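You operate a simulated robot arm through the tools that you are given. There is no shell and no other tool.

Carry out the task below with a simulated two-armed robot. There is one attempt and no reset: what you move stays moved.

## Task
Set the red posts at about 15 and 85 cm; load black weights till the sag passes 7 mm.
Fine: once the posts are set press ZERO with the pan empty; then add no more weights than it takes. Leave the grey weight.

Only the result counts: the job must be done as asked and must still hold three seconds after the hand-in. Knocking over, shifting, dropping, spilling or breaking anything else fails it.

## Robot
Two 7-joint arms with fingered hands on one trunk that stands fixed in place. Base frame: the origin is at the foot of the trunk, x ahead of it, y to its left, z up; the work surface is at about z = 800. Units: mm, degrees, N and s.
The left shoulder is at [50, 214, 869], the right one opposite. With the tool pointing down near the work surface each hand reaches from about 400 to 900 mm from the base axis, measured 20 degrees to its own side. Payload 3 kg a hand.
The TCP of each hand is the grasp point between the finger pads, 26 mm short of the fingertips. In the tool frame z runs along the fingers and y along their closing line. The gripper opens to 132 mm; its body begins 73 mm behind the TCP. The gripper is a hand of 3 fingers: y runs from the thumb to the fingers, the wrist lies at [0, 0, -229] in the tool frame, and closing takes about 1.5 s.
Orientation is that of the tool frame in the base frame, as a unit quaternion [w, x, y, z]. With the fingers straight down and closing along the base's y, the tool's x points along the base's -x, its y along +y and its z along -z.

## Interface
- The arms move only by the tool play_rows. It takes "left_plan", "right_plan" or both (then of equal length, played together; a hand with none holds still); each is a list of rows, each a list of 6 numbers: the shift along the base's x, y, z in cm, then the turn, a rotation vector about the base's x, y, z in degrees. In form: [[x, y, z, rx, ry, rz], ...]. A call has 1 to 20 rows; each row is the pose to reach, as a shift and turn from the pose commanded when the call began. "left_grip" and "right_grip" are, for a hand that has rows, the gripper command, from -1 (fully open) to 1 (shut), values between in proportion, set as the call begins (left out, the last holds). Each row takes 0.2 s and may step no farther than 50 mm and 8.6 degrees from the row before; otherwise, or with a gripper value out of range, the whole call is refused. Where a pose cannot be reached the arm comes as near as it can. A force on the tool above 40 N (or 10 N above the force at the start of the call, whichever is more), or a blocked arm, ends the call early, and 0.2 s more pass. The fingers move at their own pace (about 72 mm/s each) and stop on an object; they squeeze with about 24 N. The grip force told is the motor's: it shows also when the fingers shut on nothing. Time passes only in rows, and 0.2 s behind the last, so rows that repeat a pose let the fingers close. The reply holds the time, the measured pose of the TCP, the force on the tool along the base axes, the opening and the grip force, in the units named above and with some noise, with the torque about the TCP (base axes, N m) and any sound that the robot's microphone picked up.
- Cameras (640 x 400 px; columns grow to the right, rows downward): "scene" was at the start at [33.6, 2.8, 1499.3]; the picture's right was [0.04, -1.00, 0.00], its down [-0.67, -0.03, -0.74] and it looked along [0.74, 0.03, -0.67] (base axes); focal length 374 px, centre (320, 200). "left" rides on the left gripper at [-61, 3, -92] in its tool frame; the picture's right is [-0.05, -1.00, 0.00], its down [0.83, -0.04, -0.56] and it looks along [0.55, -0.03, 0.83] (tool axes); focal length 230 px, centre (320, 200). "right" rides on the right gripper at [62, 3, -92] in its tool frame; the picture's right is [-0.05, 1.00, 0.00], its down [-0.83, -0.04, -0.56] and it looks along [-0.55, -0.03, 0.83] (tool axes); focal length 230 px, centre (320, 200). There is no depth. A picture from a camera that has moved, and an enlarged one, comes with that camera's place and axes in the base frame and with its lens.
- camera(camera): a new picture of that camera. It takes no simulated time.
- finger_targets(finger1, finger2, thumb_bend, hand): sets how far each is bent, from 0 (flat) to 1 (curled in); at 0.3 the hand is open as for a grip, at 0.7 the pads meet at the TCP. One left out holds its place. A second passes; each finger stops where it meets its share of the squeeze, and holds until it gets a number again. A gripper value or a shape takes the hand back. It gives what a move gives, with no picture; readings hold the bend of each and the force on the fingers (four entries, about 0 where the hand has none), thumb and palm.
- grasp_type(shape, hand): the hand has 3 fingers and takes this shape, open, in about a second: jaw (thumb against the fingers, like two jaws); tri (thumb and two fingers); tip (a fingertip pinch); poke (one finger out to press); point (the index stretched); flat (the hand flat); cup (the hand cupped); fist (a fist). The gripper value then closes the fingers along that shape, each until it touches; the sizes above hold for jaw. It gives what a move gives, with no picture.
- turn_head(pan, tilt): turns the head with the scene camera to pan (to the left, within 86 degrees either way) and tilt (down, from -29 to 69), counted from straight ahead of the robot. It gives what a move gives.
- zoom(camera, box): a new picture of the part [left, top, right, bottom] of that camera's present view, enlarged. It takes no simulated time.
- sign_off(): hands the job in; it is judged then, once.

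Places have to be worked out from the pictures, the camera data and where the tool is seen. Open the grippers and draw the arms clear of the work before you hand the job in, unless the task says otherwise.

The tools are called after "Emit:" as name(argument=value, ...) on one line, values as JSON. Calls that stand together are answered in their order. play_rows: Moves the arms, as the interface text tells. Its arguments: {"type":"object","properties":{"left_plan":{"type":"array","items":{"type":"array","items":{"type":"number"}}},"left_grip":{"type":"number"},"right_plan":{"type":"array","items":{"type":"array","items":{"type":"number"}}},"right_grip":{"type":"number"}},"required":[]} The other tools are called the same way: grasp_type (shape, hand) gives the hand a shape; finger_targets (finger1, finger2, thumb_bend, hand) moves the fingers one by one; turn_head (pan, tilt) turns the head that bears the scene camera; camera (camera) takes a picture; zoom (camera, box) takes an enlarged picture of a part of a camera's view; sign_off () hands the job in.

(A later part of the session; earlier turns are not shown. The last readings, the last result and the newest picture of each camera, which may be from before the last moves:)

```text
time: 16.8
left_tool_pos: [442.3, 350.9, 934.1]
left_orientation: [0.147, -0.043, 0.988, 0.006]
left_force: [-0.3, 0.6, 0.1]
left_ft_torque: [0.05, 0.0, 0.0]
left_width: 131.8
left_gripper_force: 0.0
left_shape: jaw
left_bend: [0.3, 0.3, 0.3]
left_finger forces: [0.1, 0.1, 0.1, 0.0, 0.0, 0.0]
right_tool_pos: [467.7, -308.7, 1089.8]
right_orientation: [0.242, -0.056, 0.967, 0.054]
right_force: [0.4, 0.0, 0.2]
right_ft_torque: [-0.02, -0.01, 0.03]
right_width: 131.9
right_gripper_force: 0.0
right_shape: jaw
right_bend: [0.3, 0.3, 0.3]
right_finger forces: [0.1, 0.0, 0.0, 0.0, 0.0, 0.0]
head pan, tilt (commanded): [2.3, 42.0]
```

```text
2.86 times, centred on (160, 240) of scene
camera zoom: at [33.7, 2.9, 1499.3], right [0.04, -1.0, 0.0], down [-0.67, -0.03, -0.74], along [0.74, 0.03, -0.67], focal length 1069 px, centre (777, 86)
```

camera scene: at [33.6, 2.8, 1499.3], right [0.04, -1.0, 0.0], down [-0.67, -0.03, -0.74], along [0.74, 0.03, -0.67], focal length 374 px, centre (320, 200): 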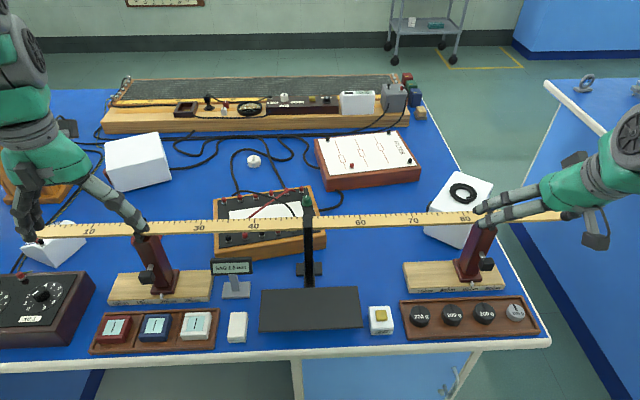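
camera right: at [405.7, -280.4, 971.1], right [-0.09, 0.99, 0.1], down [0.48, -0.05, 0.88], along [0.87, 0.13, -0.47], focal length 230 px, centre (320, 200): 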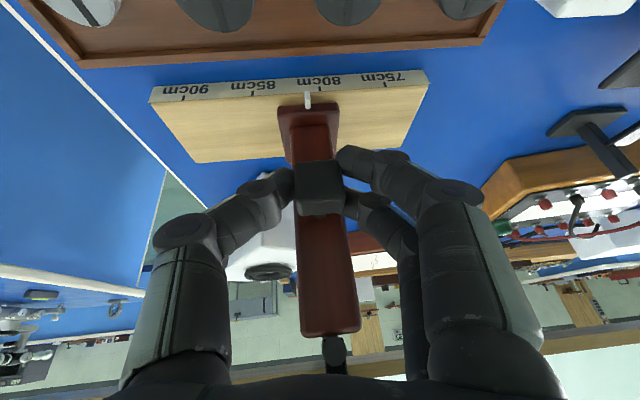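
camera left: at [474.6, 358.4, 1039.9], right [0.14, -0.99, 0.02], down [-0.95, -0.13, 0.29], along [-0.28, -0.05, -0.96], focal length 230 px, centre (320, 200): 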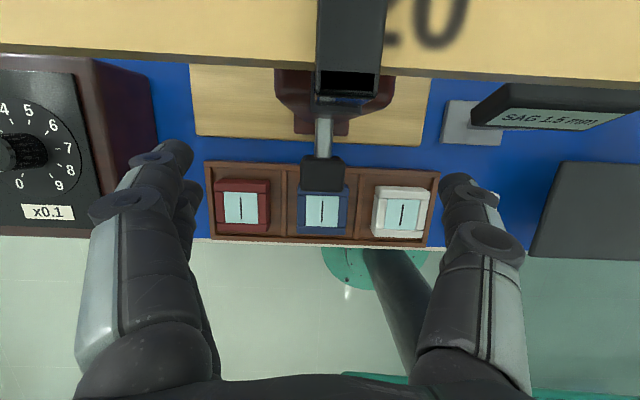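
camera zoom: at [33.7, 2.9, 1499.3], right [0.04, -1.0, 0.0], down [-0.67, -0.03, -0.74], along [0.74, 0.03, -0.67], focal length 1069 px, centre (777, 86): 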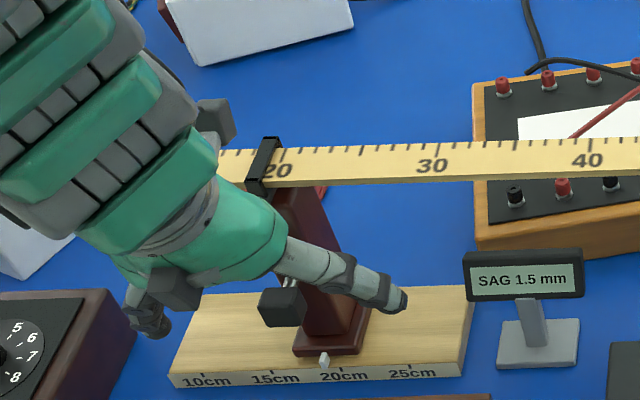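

I place the knob at (453, 352, 911). I go 6 mm forward and 8 mm down so the tips overlap most of it, keeping the wrist camera clear above the clip, then close.

Emit:
play_rows(left_plan=[[0.3, 0.1, -0.4, 0, 0, 0], [0.6, 0.1, -0.8, 0, 0, 0]])

Emit:
play_rows(left_plan=[[0, 0, 0, 0, 0, 0], [0, 0, 0, 0, 0, 0], [0, 0, 0, 0, 0, 0], [0, 0, 0, 0, 0, 0], [0, 0, 0, 0, 0, 0], [0, 0, 0, 0, 0, 0]], left_grip=1)

Emit:
camera(camera="left")

Emit:
zoom(camera="scene", box=[60, 170, 260, 310])

```text
time: 17.4
left_tool_pos: [448.9, 354.4, 925.1]
left_orientation: [0.147, -0.043, 0.988, 0.008]
left_force: [-0.1, -0.6, 0.0]
left_ft_torque: [0.01, -0.03, 0.02]
left_width: 132.1
left_gripper_force: 0.1
left_shape: jaw
left_bend: [0.3, 0.3, 0.3]
left_finger forces: [0.1, 0.0, 0.1, 0.0, 0.0, 0.0]
right_tool_pos: [468.3, -308.3, 1088.9]
right_orientation: [0.242, -0.056, 0.967, 0.053]
right_force: [0.5, -0.9, 0.1]
right_ft_torque: [0.03, -0.01, -0.02]
right_width: 131.9
right_gripper_force: 0.0
right_shape: jaw
right_bend: [0.3, 0.3, 0.3]
right_finger forces: [0.1, 0.0, 0.1, 0.0, 0.0, 0.1]
head pan, tilt (commanded): [2.3, 42.0]
```

```text
time: 18.8
left_tool_pos: [447.1, 352.1, 926.8]
left_orientation: [0.147, -0.043, 0.988, 0.006]
left_force: [4.2, 0.7, -4.7]
left_ft_torque: [-0.02, -0.02, -0.07]
left_width: 17.7
left_gripper_force: 24.4
left_shape: jaw
left_bend: [0.72, 0.72, 0.7]
left_finger forces: [10.7, 11.0, 0.0, 0.0, 21.3, 0.1]
right_tool_pos: [469.3, -308.6, 1090.1]
right_orientation: [0.243, -0.055, 0.967, 0.054]
right_force: [0.2, 0.3, 0.6]
right_ft_torque: [0.01, -0.05, 0.03]
right_width: 131.5
right_gripper_force: 0.0
right_shape: jaw
right_bend: [0.3, 0.3, 0.3]
right_finger forces: [0.1, 0.0, 0.0, 0.0, 0.0, 0.0]
head pan, tilt (commanded): [2.3, 42.0]
```

```text
taken
camera left: at [479.7, 360.5, 1031.5], right [0.14, -0.99, 0.01], down [-0.95, -0.13, 0.29], along [-0.28, -0.05, -0.96], focal length 230 px, centre (320, 200)
```

left: 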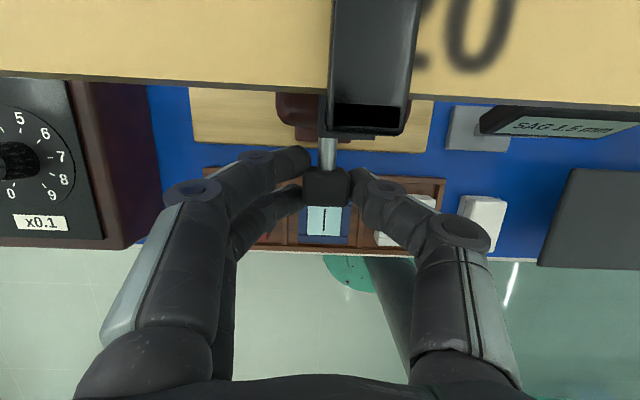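

```text
2.86 times, centred on (160, 240) of scene
camera zoom: at [33.7, 2.9, 1499.3], right [0.04, -1.0, 0.0], down [-0.67, -0.03, -0.74], along [0.74, 0.03, -0.67], focal length 1069 px, centre (777, 86)
```

zoom: 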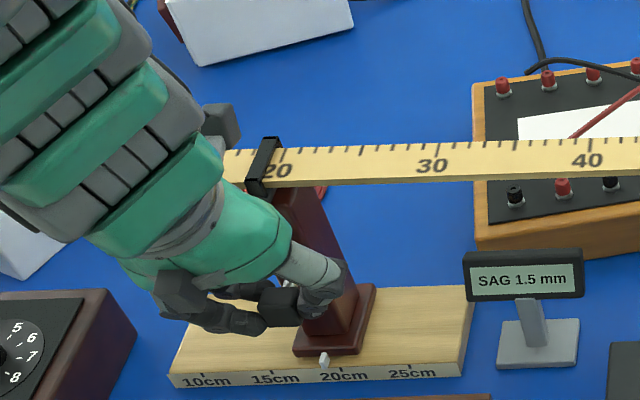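

The knob is held (about 11, 11 and 21 N). I zoom in on the left pointer and scale.

Emit:
zoom(camera="scene", box=[110, 260, 220, 315])

```text
5.82 times, centred on (165, 288) of scene
camera zoom: at [33.7, 2.9, 1499.3], right [0.04, -1.0, 0.0], down [-0.67, -0.03, -0.74], along [0.74, 0.03, -0.67], focal length 2177 px, centre (1222, -309)
```

zoom: 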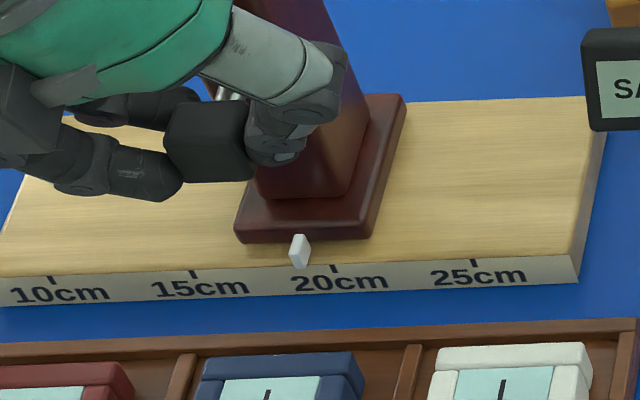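

The pointer reads about 18.8–19.0 cm, so the post must go 40 mm toward +y. I slide it 20 mm first and watch the force.

Emit:
play_rows(left_plan=[[-0.05, 0.5, 0, 0, 0, 0], [-0.1, 1.0, 0, 0, 0, 0], [-0.14, 1.5, 0, 0, 0, 0], [-0.18, 2.0, 0, 0, 0, 0]])

Emit:
zoom(camera="scene", box=[110, 260, 220, 315])

```text
time: 19.8
left_tool_pos: [446.6, 374.5, 925.5]
left_orientation: [0.149, -0.044, 0.988, 0.008]
left_force: [13.1, 1.3, -4.4]
left_ft_torque: [0.06, -0.12, -0.06]
left_width: 17.5
left_gripper_force: 24.0
left_shape: jaw
left_bend: [0.71, 0.72, 0.7]
left_finger forces: [13.2, 11.1, 0.0, 0.0, 22.2, 0.0]
right_tool_pos: [468.6, -308.9, 1089.9]
right_orientation: [0.242, -0.055, 0.967, 0.053]
right_force: [0.1, -0.4, 0.0]
right_ft_torque: [0.01, 0.0, 0.0]
right_width: 131.6
right_gripper_force: 0.0
right_shape: jaw
right_bend: [0.3, 0.3, 0.3]
right_finger forces: [0.0, 0.1, 0.1, 0.1, 0.0, 0.1]
head pan, tilt (commanded): [2.3, 42.0]
```

```text
5.82 times, centred on (165, 288) of scene
camera zoom: at [33.9, 2.9, 1499.3], right [0.04, -1.0, 0.0], down [-0.67, -0.03, -0.74], along [0.74, 0.03, -0.67], focal length 2177 px, centre (1222, -309)
```

zoom: 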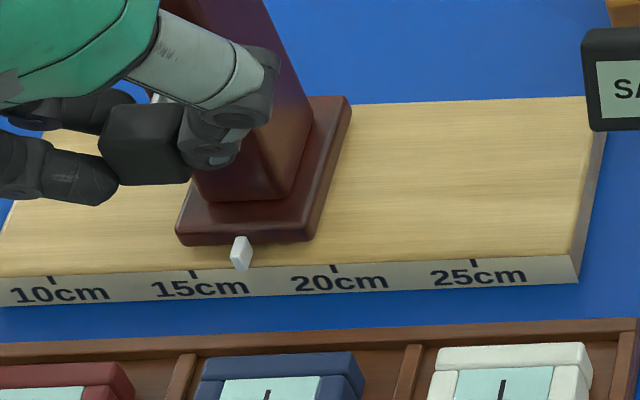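

It slides well and now reads about 16.8 cm. I slide another 18 mm, with little x change because there is a 13 N pull in x.

Emit:
play_rows(left_plan=[[0.08, 0.3, 0, 0, 0, 0], [0.06, 0.7, 0, 0, 0, 0], [0.03, 1.1, 0, 0, 0, 0], [0, 1.5, 0, 0, 0, 0], [-0.03, 1.8, 0, 0, 0, 0]])

Emit:
zoom(camera="scene", box=[110, 260, 220, 315])

Emit:
camera(camera="left")

Emit:
zoom(camera="scene", box=[60, 190, 260, 310])

```text
time: 21.0
left_tool_pos: [444.8, 391.1, 925.2]
left_orientation: [0.147, -0.044, 0.988, 0.006]
left_force: [-3.0, -1.1, -7.7]
left_ft_torque: [-0.01, 0.12, -0.16]
left_width: 17.5
left_gripper_force: 24.3
left_shape: jaw
left_bend: [0.72, 0.72, 0.7]
left_finger forces: [9.5, 11.7, 0.0, 0.0, 22.7, 0.0]
right_tool_pos: [468.3, -308.8, 1090.5]
right_orientation: [0.243, -0.055, 0.967, 0.054]
right_force: [0.9, -0.1, 0.5]
right_ft_torque: [0.03, 0.0, 0.01]
right_width: 132.0
right_gripper_force: 0.0
right_shape: jaw
right_bend: [0.3, 0.3, 0.3]
right_finger forces: [0.0, 0.0, 0.0, 0.1, 0.1, 0.0]
head pan, tilt (commanded): [2.3, 42.0]
```

```text
5.82 times, centred on (165, 288) of scene
camera zoom: at [33.6, 2.9, 1499.3], right [0.04, -1.0, 0.0], down [-0.67, -0.03, -0.74], along [0.74, 0.03, -0.67], focal length 2177 px, centre (1222, -309)
```

zoom: 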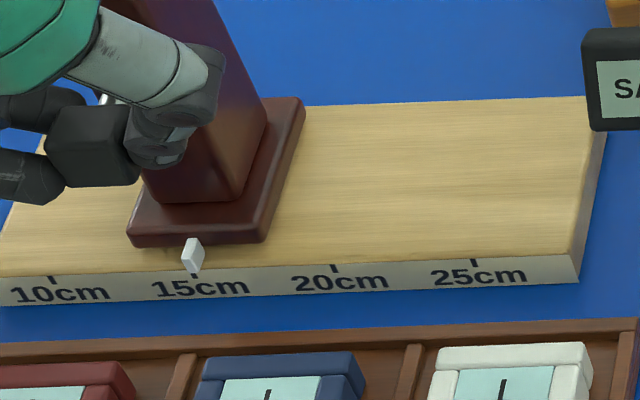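

```text
taken
camera left: at [477.0, 398.6, 1031.7], right [0.14, -0.99, 0.02], down [-0.95, -0.13, 0.29], along [-0.29, -0.05, -0.96], focal length 230 px, centre (320, 200)
```

left: 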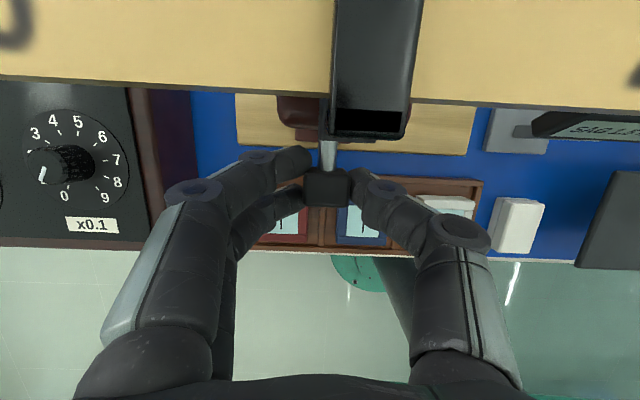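

```text
3.20 times, centred on (160, 250) of scene
camera zoom: at [33.6, 2.9, 1499.3], right [0.04, -1.0, 0.0], down [-0.67, -0.03, -0.74], along [0.74, 0.03, -0.67], focal length 1198 px, centre (832, 40)
```

zoom: 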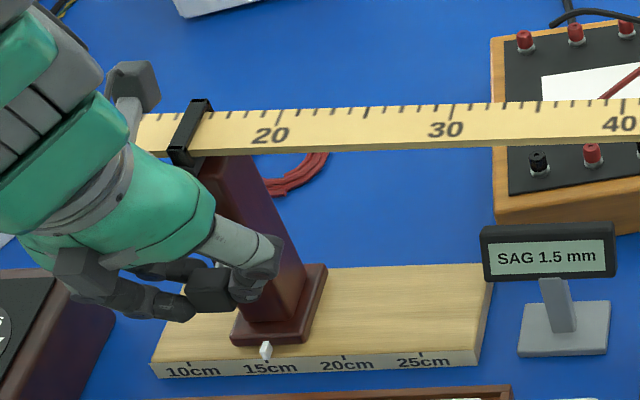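

The pointer now appears at 15.0 cm, truly about 15.1–15.2 with parallax. I nudge it 1.5 mm more and then open the left hand.

Emit:
play_rows(left_plan=[[-0.01, 0.15, 0, 0, 0, 0], [-0.01, 0.15, 0, 0, 0, 0]])

Emit:
play_rows(left_plan=[[0, 0, 0, 0, 0, 0], [0, 0, 0, 0, 0, 0], [0, 0, 0, 0, 0, 0], [0, 0, 0, 0, 0, 0], [0, 0, 0, 0, 0, 0]], left_grip=-1)

Emit:
zoom(camera="scene", box=[110, 260, 220, 315])

Emit:
camera(camera="left")

```text
time: 21.6
left_tool_pos: [445.3, 393.2, 925.2]
left_orientation: [0.146, -0.044, 0.988, 0.007]
left_force: [-7.6, -2.2, -9.5]
left_ft_torque: [0.0, 0.18, -0.16]
left_width: 17.8
left_gripper_force: 23.7
left_shape: jaw
left_bend: [0.72, 0.72, 0.7]
left_finger forces: [8.1, 11.1, 0.0, 0.1, 22.1, 0.0]
right_tool_pos: [467.4, -308.5, 1090.7]
right_orientation: [0.243, -0.056, 0.967, 0.054]
right_force: [0.7, 0.0, 0.0]
right_ft_torque: [-0.01, -0.03, -0.04]
right_width: 131.8
right_gripper_force: 0.1
right_shape: jaw
right_bend: [0.3, 0.3, 0.3]
right_finger forces: [0.0, 0.1, 0.0, 0.0, 0.1, 0.1]
head pan, tilt (commanded): [2.3, 42.0]
```

```text
time: 22.8
left_tool_pos: [447.0, 392.4, 925.8]
left_orientation: [0.148, -0.044, 0.988, 0.007]
left_force: [-0.3, -0.5, -0.7]
left_ft_torque: [-0.01, 0.0, -0.01]
left_width: 132.0
left_gripper_force: 0.1
left_shape: jaw
left_bend: [0.3, 0.3, 0.3]
left_finger forces: [0.0, 0.0, 0.0, 0.0, 0.0, 0.0]
right_tool_pos: [468.8, -309.2, 1090.6]
right_orientation: [0.242, -0.055, 0.967, 0.053]
right_force: [0.5, -0.5, -0.7]
right_ft_torque: [-0.02, 0.03, 0.03]
right_width: 131.7
right_gripper_force: 0.1
right_shape: jaw
right_bend: [0.3, 0.3, 0.3]
right_finger forces: [0.0, 0.0, 0.0, 0.1, 0.0, 0.1]
head pan, tilt (commanded): [2.3, 42.0]
```

```text
5.82 times, centred on (165, 288) of scene
camera zoom: at [33.6, 2.8, 1499.3], right [0.04, -1.0, 0.0], down [-0.67, -0.03, -0.74], along [0.74, 0.03, -0.67], focal length 2177 px, centre (1222, -309)
```

zoom: 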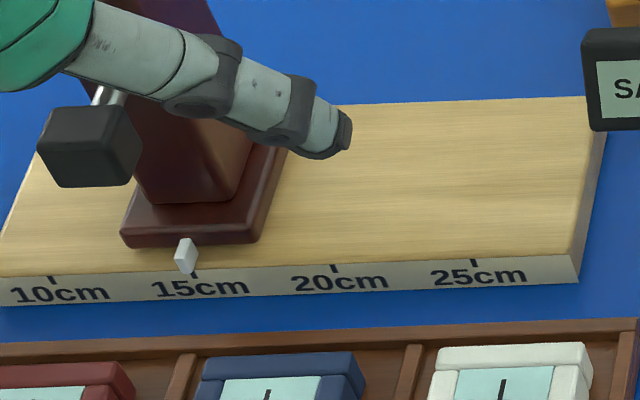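

```text
taken
camera left: at [477.5, 400.1, 1032.4], right [0.14, -0.99, 0.01], down [-0.95, -0.13, 0.29], along [-0.28, -0.05, -0.96], focal length 230 px, centre (320, 200)
```

left: 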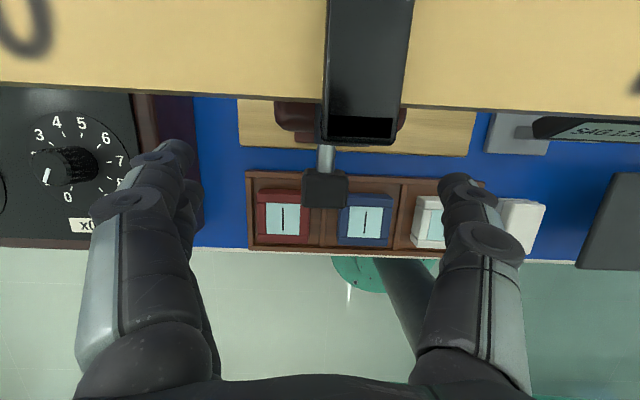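

The left post now stands at about 14.9–15.0 cm. I withdraw the left hand along its own axis and then up, clear of the rule.

Emit:
play_rows(left_plan=[[-1.2, -0.1, 3.8, 0, 0, 0], [-2.3, -0.2, 7.6, 0, 0, 0], [-3, 0, 11, 0, 0, 0], [-3, 1, 15, 0, 0, 0], [-3, 2, 18, 0, 0, 0]])

Emit:
camera(camera="scene")

Emit:
camera(camera="left")

Emit:
camera(camera="right")

```text
time: 24.0
left_tool_pos: [415.4, 412.4, 1105.6]
left_orientation: [0.148, -0.043, 0.988, 0.006]
left_force: [-0.2, 0.5, 0.4]
left_ft_torque: [0.01, 0.01, -0.01]
left_width: 131.9
left_gripper_force: 0.1
left_shape: jaw
left_bend: [0.3, 0.3, 0.3]
left_finger forces: [0.0, 0.0, 0.0, 0.1, 0.0, 0.0]
right_tool_pos: [469.1, -308.9, 1089.0]
right_orientation: [0.242, -0.056, 0.967, 0.054]
right_force: [0.6, -0.3, -0.4]
right_ft_torque: [0.04, -0.02, 0.01]
right_width: 132.0
right_gripper_force: 0.0
right_shape: jaw
right_bend: [0.3, 0.3, 0.3]
right_finger forces: [0.0, 0.1, 0.1, 0.0, 0.0, 0.1]
head pan, tilt (commanded): [2.3, 42.0]
```

```text
taken
camera scene: at [33.6, 2.8, 1499.3], right [0.04, -1.0, 0.0], down [-0.67, -0.03, -0.74], along [0.74, 0.03, -0.67], focal length 374 px, centre (320, 200)
```

scene: 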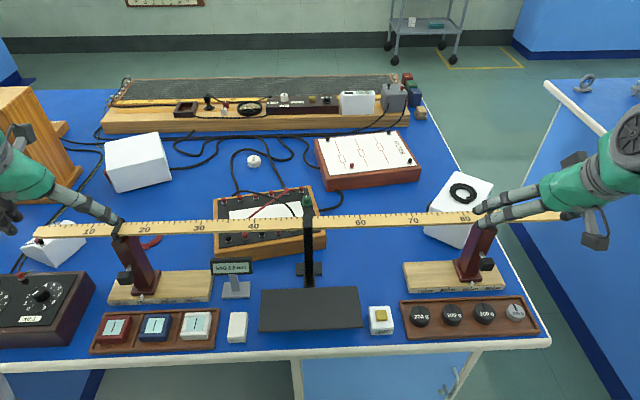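

```text
taken
camera left: at [447.8, 419.6, 1211.7], right [0.14, -0.99, 0.02], down [-0.95, -0.13, 0.29], along [-0.28, -0.05, -0.96], focal length 230 px, centre (320, 200)
```

left: 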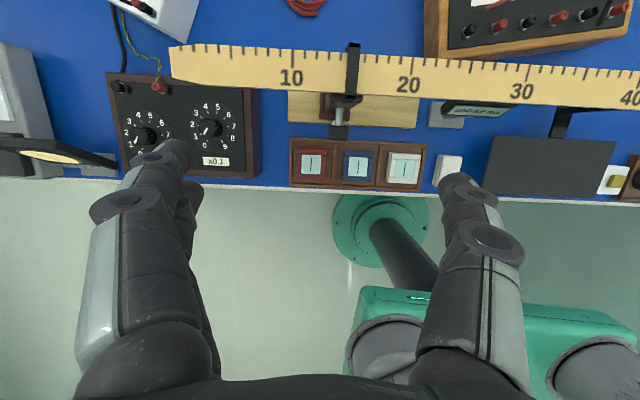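

```text
taken
camera right: at [370.7, -322.2, 1142.9], right [-0.09, 0.99, 0.1], down [0.48, -0.05, 0.88], along [0.87, 0.13, -0.47], focal length 230 px, centre (320, 200)
```

right: 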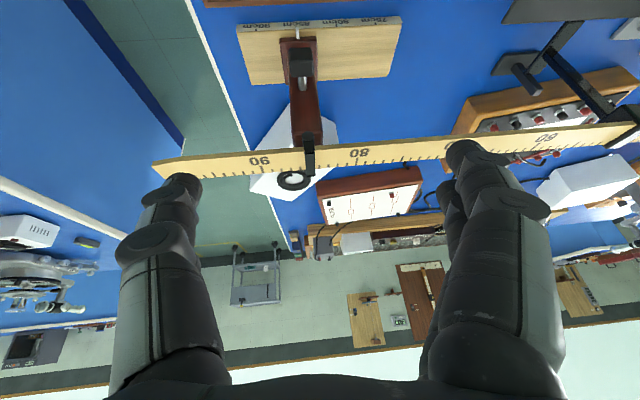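

Both posts read as wanted, with the left clip at 15 and the right near 85. I check the display and both pointers close up.

Emit:
zoom(camera="scene", box=[200, 250, 270, 305])

Emit:
zoom(camera="scene", box=[360, 290, 540, 350])

Emit:
zoom(camera="scene", box=[410, 200, 520, 300])

```text
7.27 times, centred on (235, 278) of scene
camera zoom: at [33.6, 2.8, 1499.3], right [0.04, -1.0, 0.0], down [-0.67, -0.03, -0.74], along [0.74, 0.03, -0.67], focal length 2722 px, centre (938, -364)
```

zoom: 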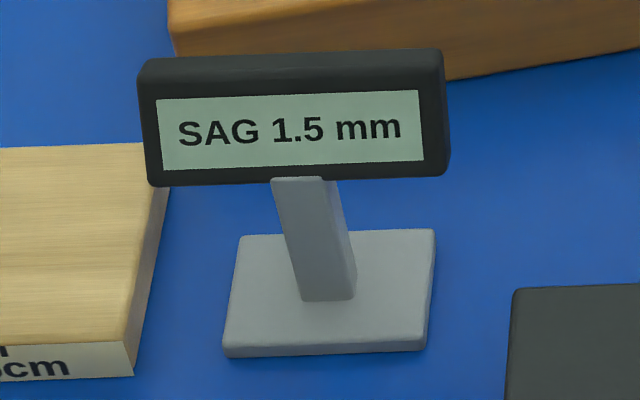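

```text
3.56 times, centred on (450, 320) of scene
camera zoom: at [33.6, 2.8, 1499.3], right [0.04, -1.0, 0.0], down [-0.67, -0.03, -0.74], along [0.74, 0.03, -0.67], focal length 1331 px, centre (-142, -227)
```

zoom: 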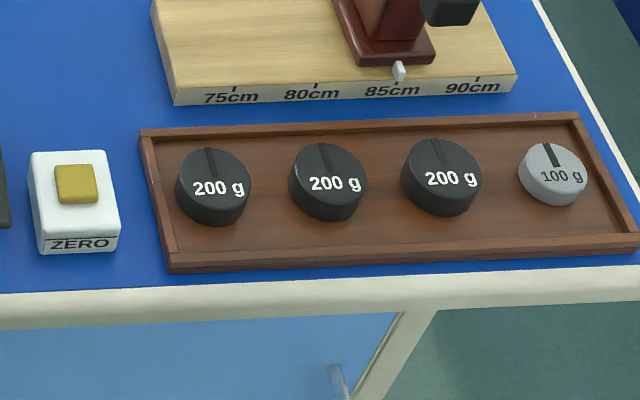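

```text
4.00 times, centred on (465, 250) of scene
camera zoom: at [33.6, 2.8, 1499.3], right [0.04, -1.0, 0.0], down [-0.67, -0.03, -0.74], along [0.74, 0.03, -0.67], focal length 1497 px, centre (-260, 0)
```

zoom: 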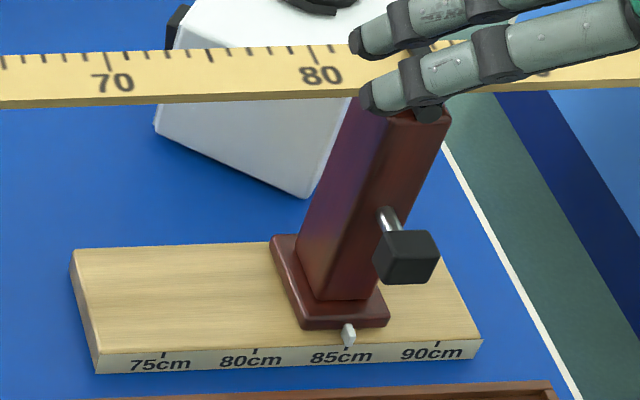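

The display reads 1.5 mm and the right post reads 85 cm. Next I bring the right hand upright and carry it above the ZERO button, which I place near (438, -104, 826).

Emit:
play_rows(right_plan=[[-0.6, 4, 0, -2.0, 6.9, 0], [-1.2, 8, 0, -3.9, 13.8, 0], [-1.8, 12, 0, -5.9, 20.8, 0], [-2.4, 16, 0, -7.8, 27.7, 0], [-3, 20.5, -2, -7.8, 27.7, 0], [-3, 20.5, -6, -7.8, 27.7, 0]])

Emit:
grasp_type(shape="poke", hand="right")

Emit:
camera(camera="right")

Emit:
camera(camera="scene")

```text
time: 25.4
left_tool_pos: [415.9, 411.7, 1104.4]
left_orientation: [0.148, -0.043, 0.988, 0.007]
left_force: [0.6, 0.5, 0.2]
left_ft_torque: [0.0, 0.03, -0.01]
left_width: 131.9
left_gripper_force: 0.1
left_shape: jaw
left_bend: [0.3, 0.3, 0.3]
left_finger forces: [0.1, 0.0, 0.0, 0.0, 0.1, 0.0]
right_tool_pos: [441.1, -102.3, 1029.0]
right_orientation: [-0.001, -0.058, 0.998, 0.0]
right_force: [1.2, 0.0, -0.4]
right_ft_torque: [-0.02, 0.01, 0.0]
right_width: 132.1
right_gripper_force: 0.2
right_shape: jaw
right_bend: [0.3, 0.3, 0.3]
right_finger forces: [0.0, 0.0, 0.0, 0.1, 0.0, 0.0]
head pan, tilt (commanded): [2.3, 42.0]
```

```text
time: 26.3
left_tool_pos: [416.6, 413.6, 1105.6]
left_orientation: [0.147, -0.043, 0.988, 0.006]
left_force: [0.2, 0.6, -0.2]
left_ft_torque: [0.04, -0.01, -0.03]
left_width: 132.2
left_gripper_force: 0.0
left_shape: jaw
left_bend: [0.3, 0.3, 0.3]
left_finger forces: [0.0, 0.0, 0.0, 0.0, 0.0, 0.0]
right_tool_pos: [441.2, -101.8, 1030.1]
right_orientation: [-0.001, -0.058, 0.998, 0.0]
right_force: [0.5, -0.3, -0.1]
right_ft_torque: [0.0, 0.0, 0.01]
right_width: 0.2
right_gripper_force: 0.0
right_shape: poke
right_bend: [1.0, 1.0, 0.45]
right_finger forces: [0.1, 0.0, 0.0, 0.0, 0.0, 0.1]
head pan, tilt (commanded): [2.3, 42.0]
```

```text
taken
camera right: at [379.4, -105.5, 1122.4], right [-0.06, 1.0, 0.0], down [0.83, 0.05, 0.55], along [0.55, 0.04, -0.83], focal length 230 px, centre (320, 200)
```

right: 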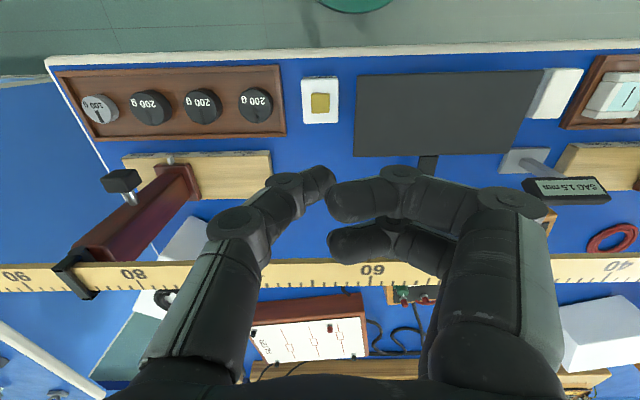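

```text
taken
camera scene: at [33.6, 2.8, 1499.3], right [0.04, -1.0, 0.0], down [-0.67, -0.03, -0.74], along [0.74, 0.03, -0.67], focal length 374 px, centre (320, 200)
```

scene: 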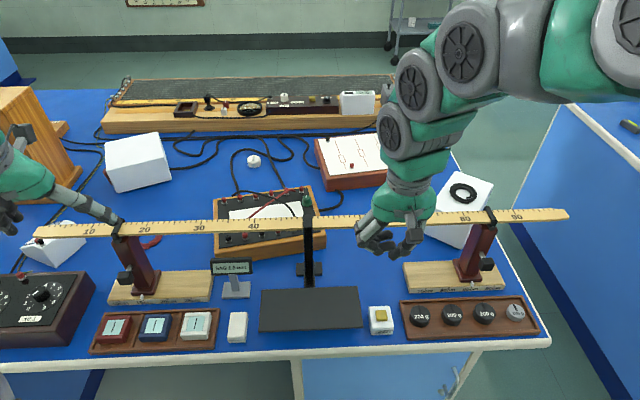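

In the poke shape the fingers curl in and the thumb stays out. I look closer to find the lowest tip.

Emit:
zoom(camera="scene", box=[330, 170, 470, 270])

Emit:
zoom(camera="right", box=[200, 60, 460, 280])

Emit:
camera(camera="left")

```text
4.00 times, centred on (400, 220) of scene
camera zoom: at [33.6, 2.8, 1499.3], right [0.04, -1.0, 0.0], down [-0.67, -0.03, -0.74], along [0.74, 0.03, -0.67], focal length 1497 px, centre (0, 120)
```

zoom: 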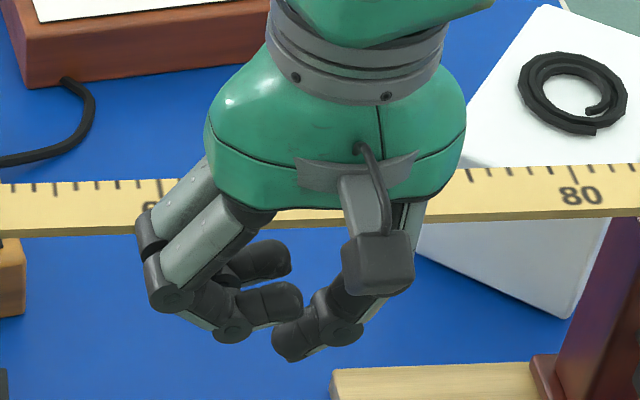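

```text
1.82 times, centred on (330, 170) of right
camera zoom: at [379.4, -105.5, 1122.4], right [-0.06, 1.0, 0.0], down [0.83, 0.05, 0.55], along [0.55, 0.04, -0.83], focal length 418 px, centre (302, 254)
```

zoom: 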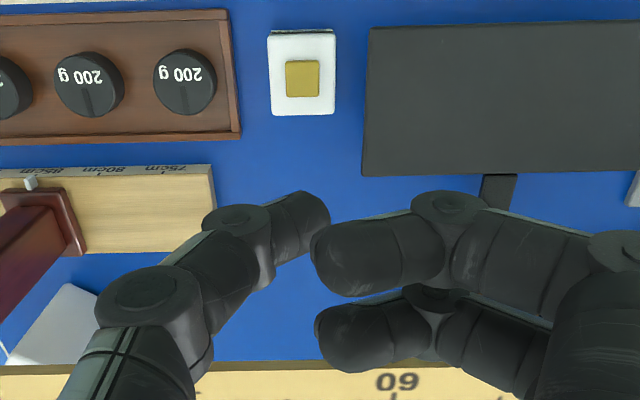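

```text
taken
camera left: at [447.8, 419.5, 1211.4], right [0.14, -0.99, 0.01], down [-0.95, -0.13, 0.29], along [-0.28, -0.05, -0.96], focal length 230 px, centre (320, 200)
```

left: 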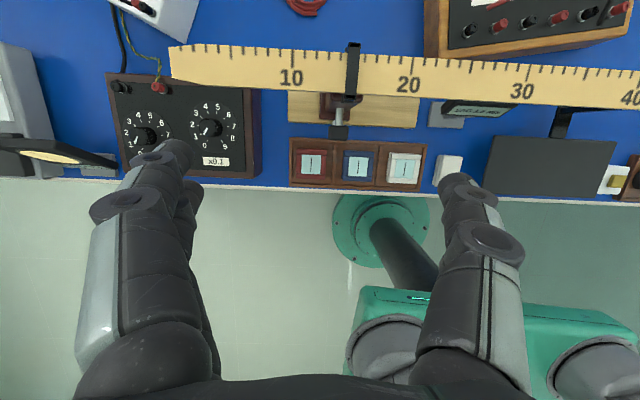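

The poke tip (the thumb) sits about 26 mm straight below the TCP, and I place the button near (435, -102, ~831). The curled fingers would come close to the pan's edge, so I first turn the hand about a quarter turn to put them along x.

Emit:
play_rows(right_plan=[[0, 0, 0, 0, 0, -7.6], [0, 0, 0, 0, 0, -15.2], [0, 0, 0, 0, 0, -22.8], [0, 0, 0, 0, 0, -30.4], [0, 0, 0, 0, 0, -38], [0, 0, 0, 0, 0, -45.6], [0, 0, 0, 0, 0, -53.2], [0, 0, 0, 0, 0, -60.8], [0, 0, 0, 0, 0, -68.4], [0, 0, 0, 0, 0, -76], [0, 0, 0, 0, 0, -83.6], [0, 0, 0, 0, 0, -91.2]])

Emit:
camera(camera="right")

Emit:
camera(camera="scene")

```text
time: 28.9
left_tool_pos: [416.2, 413.0, 1104.9]
left_orientation: [0.147, -0.043, 0.988, 0.006]
left_force: [0.3, -0.3, 0.4]
left_ft_torque: [0.0, 0.03, 0.03]
left_width: 131.9
left_gripper_force: 0.0
left_shape: jaw
left_bend: [0.3, 0.3, 0.3]
left_finger forces: [0.0, 0.0, 0.0, 0.0, 0.0, 0.0]
right_tool_pos: [438.7, -102.7, 1028.0]
right_orientation: [-0.001, 0.674, 0.738, 0.001]
right_force: [-0.1, -0.2, 0.4]
right_ft_torque: [0.01, -0.01, -0.01]
right_width: 0.0
right_gripper_force: 0.0
right_shape: poke
right_bend: [1.0, 1.0, 0.45]
right_finger forces: [0.0, 0.1, 0.1, 0.0, 0.0, 0.0]
head pan, tilt (commanded): [2.3, 42.0]
```

```text
taken
camera right: at [435.9, -41.6, 1121.6], right [1.0, 0.04, 0.0], down [0.03, -0.83, 0.55], along [0.02, -0.55, -0.83], focal length 230 px, centre (320, 200)
```

right: 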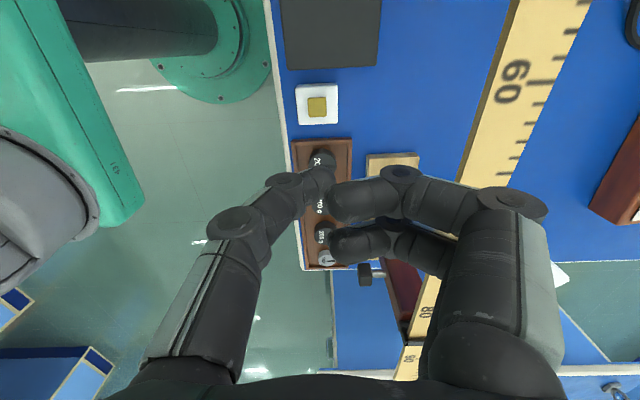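

```text
taken
camera scene: at [33.6, 2.9, 1499.3], right [0.04, -1.0, 0.0], down [-0.67, -0.03, -0.74], along [0.74, 0.03, -0.67], focal length 374 px, centre (320, 200)
```

scene: 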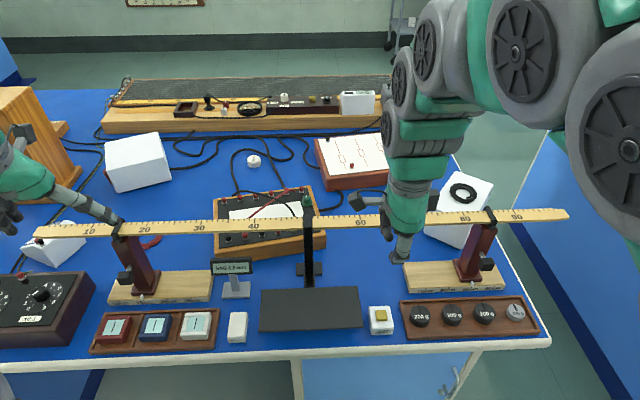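

The hand turned fully, with fingers now away from the pan. From this view the button is at about (435.5, -102, 832). I come down to about 12 mm above it.

Emit:
play_rows(right_plan=[[-0.2, 0, -4, 0, 0, 0], [-0.4, 0, -8, 0, 0, 0], [-0.5, 0, -12, 0, 0, 0], [-0.5, 0, -15.5, 0, 0, 0]])

Emit:
camera(camera="right")

Emit:
zoom(camera="scene", box=[330, 220, 450, 350])

```text
time: 29.9
left_tool_pos: [416.9, 412.5, 1105.9]
left_orientation: [0.148, -0.043, 0.988, 0.007]
left_force: [-1.1, 0.0, -0.2]
left_ft_torque: [-0.02, 0.0, -0.03]
left_width: 132.2
left_gripper_force: 0.0
left_shape: jaw
left_bend: [0.3, 0.3, 0.3]
left_finger forces: [0.0, 0.1, 0.0, 0.0, 0.0, 0.0]
right_tool_pos: [433.5, -102.6, 874.3]
right_orientation: [-0.001, 0.673, 0.74, 0.001]
right_force: [0.6, -0.4, -0.4]
right_ft_torque: [0.01, 0.03, 0.02]
right_width: 0.0
right_gripper_force: 0.0
right_shape: poke
right_bend: [1.0, 1.0, 0.45]
right_finger forces: [0.0, 0.0, 0.0, 0.0, 0.1, 0.1]
head pan, tilt (commanded): [2.3, 42.0]
```

```text
taken
camera right: at [430.5, -40.6, 967.7], right [1.0, 0.04, 0.0], down [0.03, -0.83, 0.55], along [0.02, -0.55, -0.83], focal length 230 px, centre (320, 200)
```

right: 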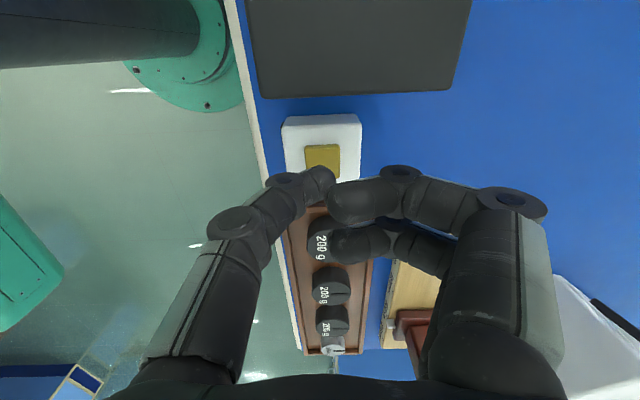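

```text
3.08 times, centred on (390, 285) of scene
camera zoom: at [33.7, 2.8, 1499.3], right [0.04, -1.0, 0.0], down [-0.67, -0.03, -0.74], along [0.74, 0.03, -0.67], focal length 1152 px, centre (105, -62)
```

zoom: 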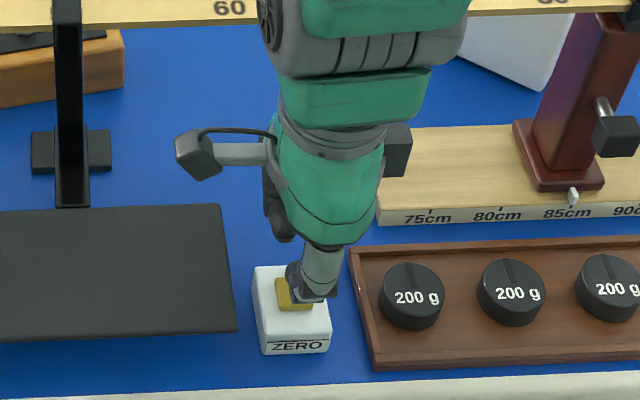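

The poke tip is just above the button, perhaps 3 mm to its −y side. I shift 2 mm toward +y and come down gently to the surface.

Emit:
play_rows(right_plan=[[0.1, 0.25, -0.5, 0, 0, 0], [0.1, 0.25, -0.9, 0, 0, 0], [0.1, 0.25, -1.2, 0, 0, 0], [0.1, 0.25, -1.5, 0, 0, 0]])

Emit:
zoom(camera="scene", box=[200, 250, 440, 350])

Emit:
camera(camera="right")

```text
time: 30.9
left_tool_pos: [416.2, 412.1, 1106.3]
left_orientation: [0.147, -0.043, 0.988, 0.006]
left_force: [-0.1, 0.3, 0.6]
left_ft_torque: [0.03, -0.03, 0.03]
left_width: 131.9
left_gripper_force: 0.1
left_shape: jaw
left_bend: [0.3, 0.3, 0.3]
left_finger forces: [0.1, 0.0, 0.0, 0.0, 0.0, 0.1]
right_tool_pos: [434.5, -100.6, 857.1]
right_orientation: [-0.001, 0.673, 0.74, 0.001]
right_force: [-0.3, -0.6, 2.5]
right_ft_torque: [0.01, -0.03, 0.0]
right_width: 0.0
right_gripper_force: 0.0
right_shape: poke
right_bend: [1.0, 1.0, 0.45]
right_finger forces: [0.0, 0.1, 0.0, 0.0, 2.3, 0.0]
head pan, tilt (commanded): [2.3, 42.0]
heard: click
```

```text
2.67 times, centred on (320, 300) of scene
camera zoom: at [33.6, 2.8, 1499.3], right [0.04, -1.0, 0.0], down [-0.67, -0.03, -0.74], along [0.74, 0.03, -0.67], focal length 998 px, centre (320, -67)
```

zoom: 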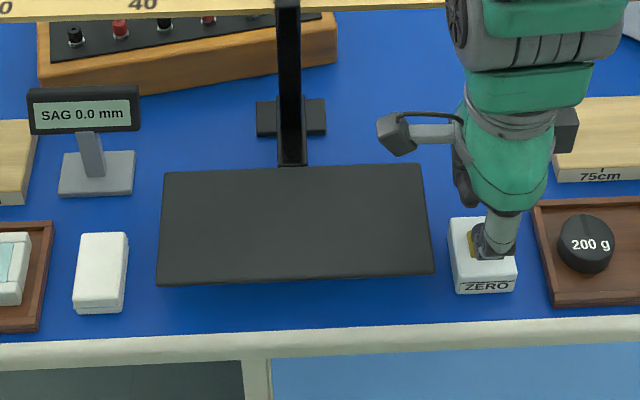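

```text
taken
camera right: at [431.7, -38.6, 951.4], right [1.0, 0.04, 0.0], down [0.03, -0.83, 0.55], along [0.02, -0.55, -0.83], focal length 230 px, centre (320, 200)
```

right: 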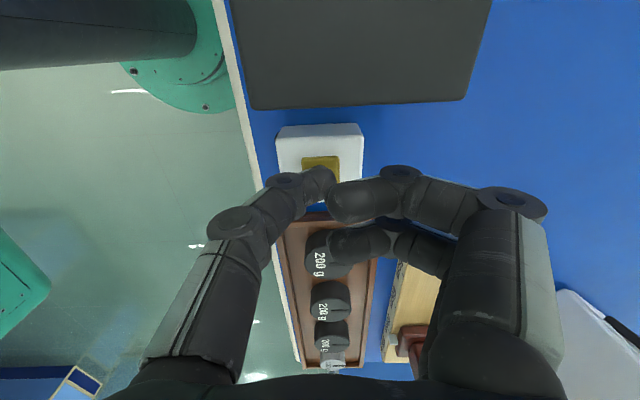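

A click was heard and the display shows 0.0 mm. I lift straight off the button and take the jaw shape again up high.

Emit:
play_rows(right_plan=[[0, 0, 2, 0, 0, 0], [0, 0, 6, 0, 0, 0], [0, -1.5, 10, 0, 0, 0], [0.5, -4, 13, 0, 0, 0], [1.2, -8, 15, 0, 0, 0]])

Emit:
grasp_type(shape="jaw", hand="right")

Emit:
camera(camera="right")

Emit:
zoom(camera="scene", box=[200, 250, 440, 350])

```text
time: 32.1
left_tool_pos: [415.9, 411.9, 1104.9]
left_orientation: [0.147, -0.044, 0.988, 0.006]
left_force: [0.7, -0.1, -0.4]
left_ft_torque: [0.01, -0.02, -0.01]
left_width: 131.8
left_gripper_force: 0.1
left_shape: jaw
left_bend: [0.3, 0.3, 0.3]
left_finger forces: [0.0, 0.1, 0.0, 0.0, 0.0, 0.1]
right_tool_pos: [447.7, -180.8, 1006.4]
right_orientation: [0.0, 0.674, 0.739, 0.001]
right_force: [-0.2, 0.2, 0.5]
right_ft_torque: [-0.03, 0.03, 0.0]
right_width: 0.0
right_gripper_force: 0.1
right_shape: poke
right_bend: [1.0, 1.0, 0.45]
right_finger forces: [0.0, 0.0, 0.1, 0.0, 0.0, 0.0]
head pan, tilt (commanded): [2.3, 42.0]
```

```text
time: 33.0
left_tool_pos: [417.1, 413.2, 1105.9]
left_orientation: [0.148, -0.043, 0.988, 0.006]
left_force: [1.0, -0.7, -0.1]
left_ft_torque: [-0.02, -0.01, 0.02]
left_width: 132.1
left_gripper_force: 0.0
left_shape: jaw
left_bend: [0.3, 0.3, 0.3]
left_finger forces: [0.0, 0.1, 0.0, 0.0, 0.0, 0.1]
right_tool_pos: [448.0, -181.4, 1006.2]
right_orientation: [-0.001, 0.673, 0.74, 0.0]
right_force: [-0.6, -0.8, -0.6]
right_ft_torque: [-0.01, 0.01, -0.01]
right_width: 132.0
right_gripper_force: 0.1
right_shape: jaw
right_bend: [0.3, 0.3, 0.3]
right_finger forces: [0.0, 0.1, 0.1, 0.0, 0.1, 0.0]
head pan, tilt (commanded): [2.3, 42.0]
```

```text
taken
camera right: at [444.2, -118.1, 1099.1], right [1.0, 0.04, 0.0], down [0.03, -0.83, 0.55], along [0.02, -0.55, -0.83], focal length 230 px, centre (320, 200)
```

right: 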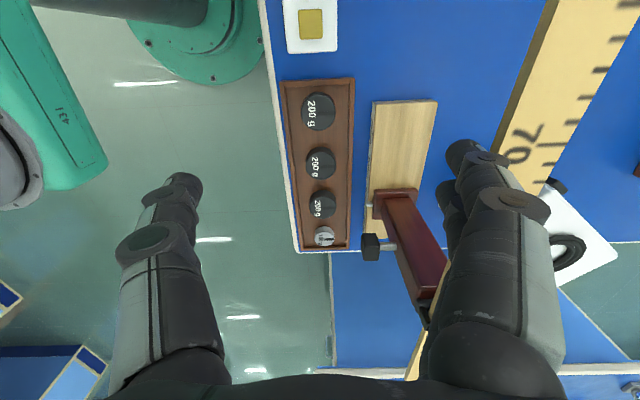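

```text
2.67 times, centred on (320, 300) of scene
camera zoom: at [33.6, 2.8, 1499.3], right [0.04, -1.0, 0.0], down [-0.67, -0.03, -0.74], along [0.74, 0.03, -0.67], focal length 998 px, centre (320, -67)
```

zoom: 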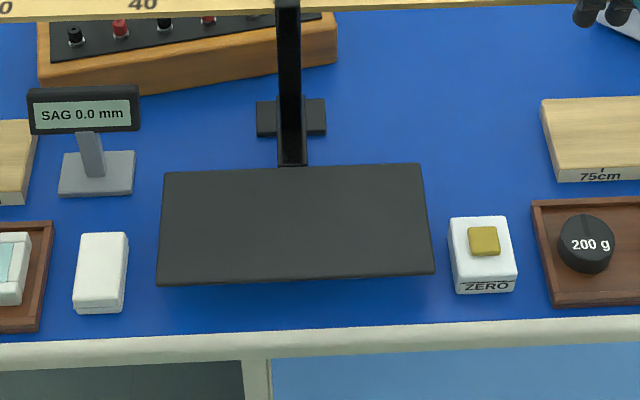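

The sag stays at 0.0 mm with the pan empty. I zoom in on the tray to size up the weights and the rim.

Emit:
zoom(camera="right", box=[240, 60, 440, 260])

Emit:
zoom(camera="scene", box=[395, 285, 545, 350])

```text
2.00 times, centred on (340, 160) of right
camera zoom: at [444.2, -118.1, 1099.1], right [1.0, 0.04, 0.0], down [0.03, -0.83, 0.55], along [0.02, -0.55, -0.83], focal length 460 px, centre (280, 280)
```

zoom: 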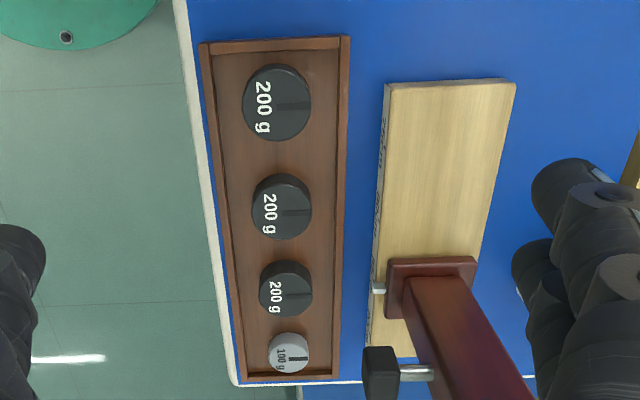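

```text
4.27 times, centred on (470, 318) of scene
camera zoom: at [33.6, 2.8, 1499.3], right [0.04, -1.0, 0.0], down [-0.67, -0.03, -0.74], along [0.74, 0.03, -0.67], focal length 1597 px, centre (-320, -301)
```

zoom: 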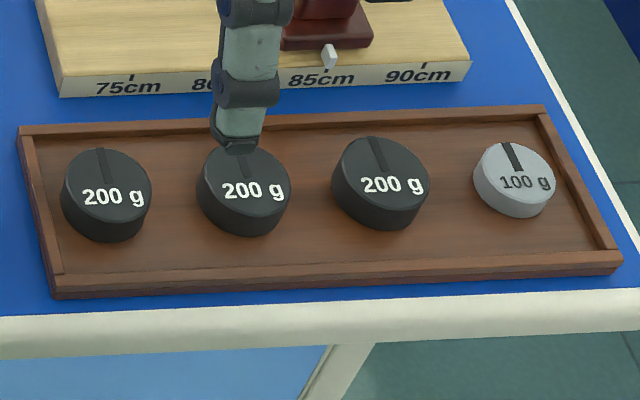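

The weights are about 39 mm wide and 64 mm apart, centred near (444, -181), (448, -247) and (454, -312), with tops near z 827 and the tray rim near 815. Closing along the row fits between them, so I turn the hand back and go above the middle black weight with a narrow opening.

Emit:
play_rows(right_plan=[[0, -0.5, 0, 0, 0, 7.4], [0, -1, 0, 0, 0, 14.8], [0, -1.5, 0, 0, 0, 22.3], [0, -2, 0, 0, 0, 29.7], [0, -2.6, 0, 0, 0, 37.1], [0, -3.2, 0, 0, 0, 44.6], [0, -3.8, 0, 0, 0, 52], [0, -4.4, 0, 0, 0, 59.4], [0, -5, 0, 0, 0, 66.8], [0, -5.5, -2, 0, 0, 74.3], [0.05, -6, -5, 0, 0, 81.7], [0.05, -6.56, -8.6, 0, 0, 89.1]], right_grip=0.12)

Emit:
camera(camera="right")

Emit:
zoom(camera="scene", box=[380, 230, 560, 350])

```text
time: 35.6
left_tool_pos: [416.6, 413.1, 1105.5]
left_orientation: [0.148, -0.044, 0.988, 0.007]
left_force: [-0.9, 0.7, 0.8]
left_ft_torque: [0.0, 0.01, 0.0]
left_width: 131.8
left_gripper_force: 0.0
left_shape: jaw
left_bend: [0.3, 0.3, 0.3]
left_finger forces: [0.0, 0.0, 0.1, 0.1, 0.1, 0.0]
right_tool_pos: [448.4, -247.2, 920.6]
right_orientation: [0.0, -0.04, 0.999, 0.001]
right_force: [0.1, 0.0, 0.0]
right_ft_torque: [0.02, 0.02, 0.01]
right_width: 58.7
right_gripper_force: 0.0
right_shape: jaw
right_bend: [0.73, 0.73, 0.7]
right_finger forces: [0.0, 0.0, 0.1, 0.0, 0.0, 0.0]
head pan, tilt (commanded): [2.3, 42.0]
```

```text
taken
camera right: at [386.4, -249.0, 1013.2], right [-0.03, 1.0, 0.0], down [0.83, 0.02, 0.55], along [0.55, 0.02, -0.83], focal length 230 px, centre (320, 200)
```

right: 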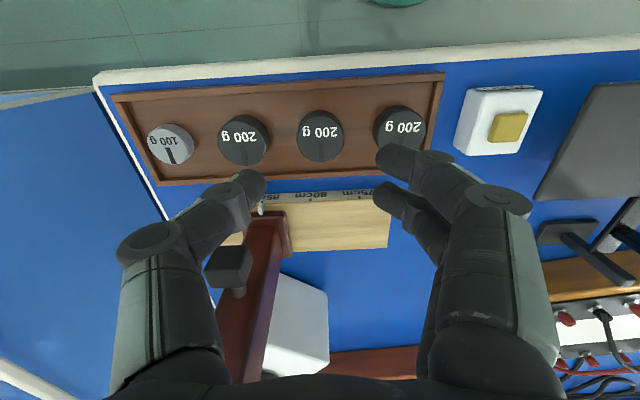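

```text
3.33 times, centred on (470, 290) of scene
camera zoom: at [33.7, 2.8, 1499.3], right [0.04, -1.0, 0.0], down [-0.67, -0.03, -0.74], along [0.74, 0.03, -0.67], focal length 1248 px, centre (-180, -100)
```

zoom: 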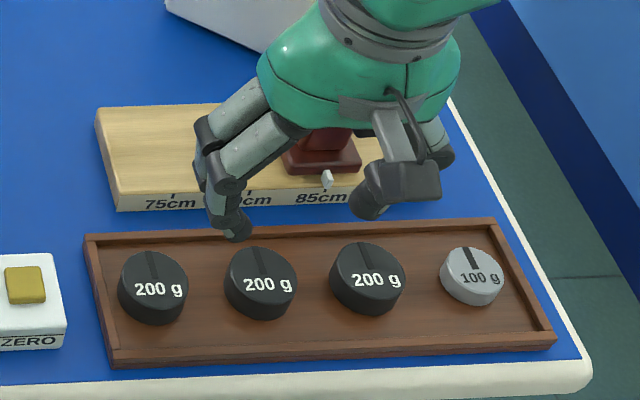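

The opening is 59 mm and the middle weight is right below, at about (447, -246.5). I narrow to 48 mm and come down to just above the weight's top for a check.

Emit:
play_rows(right_plan=[[-0.05, 0.1, -2, 0, 0, 0], [-0.1, 0.14, -4, 0, 0, 0], [-0.1, 0.14, -5.5, 0, 0, 0], [-0.1, 0.14, -6.2, 0, 0, 0]], right_grip=0.27)

Emit:
camera(camera="right")

Emit:
zoom(camera="scene", box=[390, 250, 530, 350])

```text
time: 36.6
left_tool_pos: [415.7, 413.4, 1103.9]
left_orientation: [0.148, -0.042, 0.988, 0.007]
left_force: [-0.2, -0.8, 0.4]
left_ft_torque: [-0.02, -0.01, -0.03]
left_width: 131.8
left_gripper_force: 0.1
left_shape: jaw
left_bend: [0.3, 0.3, 0.3]
left_finger forces: [0.0, 0.0, 0.1, 0.0, 0.0, 0.0]
right_tool_pos: [447.1, -245.7, 860.1]
right_orientation: [-0.001, -0.04, 0.999, 0.0]
right_force: [-0.8, -0.7, 0.5]
right_ft_torque: [-0.02, -0.01, -0.02]
right_width: 48.6
right_gripper_force: 0.1
right_shape: jaw
right_bend: [0.73, 0.73, 0.7]
right_finger forces: [0.0, 0.0, 0.0, 0.0, 0.0, 0.0]
head pan, tilt (commanded): [2.3, 42.0]
```

```text
taken
camera right: at [384.4, -246.0, 952.6], right [-0.03, 1.0, 0.0], down [0.83, 0.02, 0.55], along [0.55, 0.01, -0.83], focal length 230 px, centre (320, 200)
```

right: 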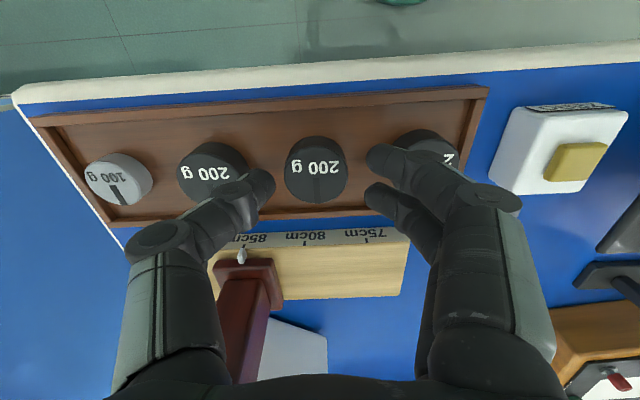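

```text
4.00 times, centred on (460, 300) of scene
camera zoom: at [33.6, 2.8, 1499.3], right [0.04, -1.0, 0.0], down [-0.67, -0.03, -0.74], along [0.74, 0.03, -0.67], focal length 1497 px, centre (-240, -200)
```

zoom: 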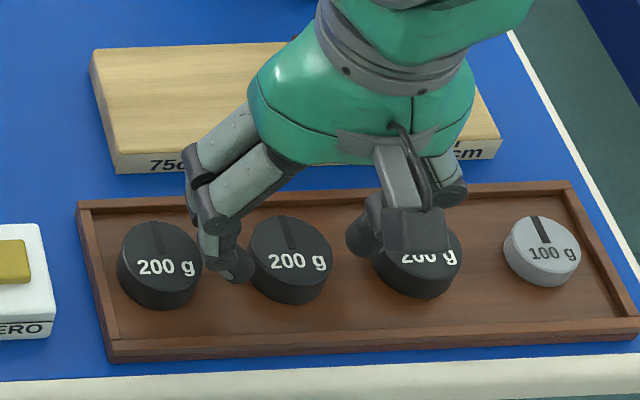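

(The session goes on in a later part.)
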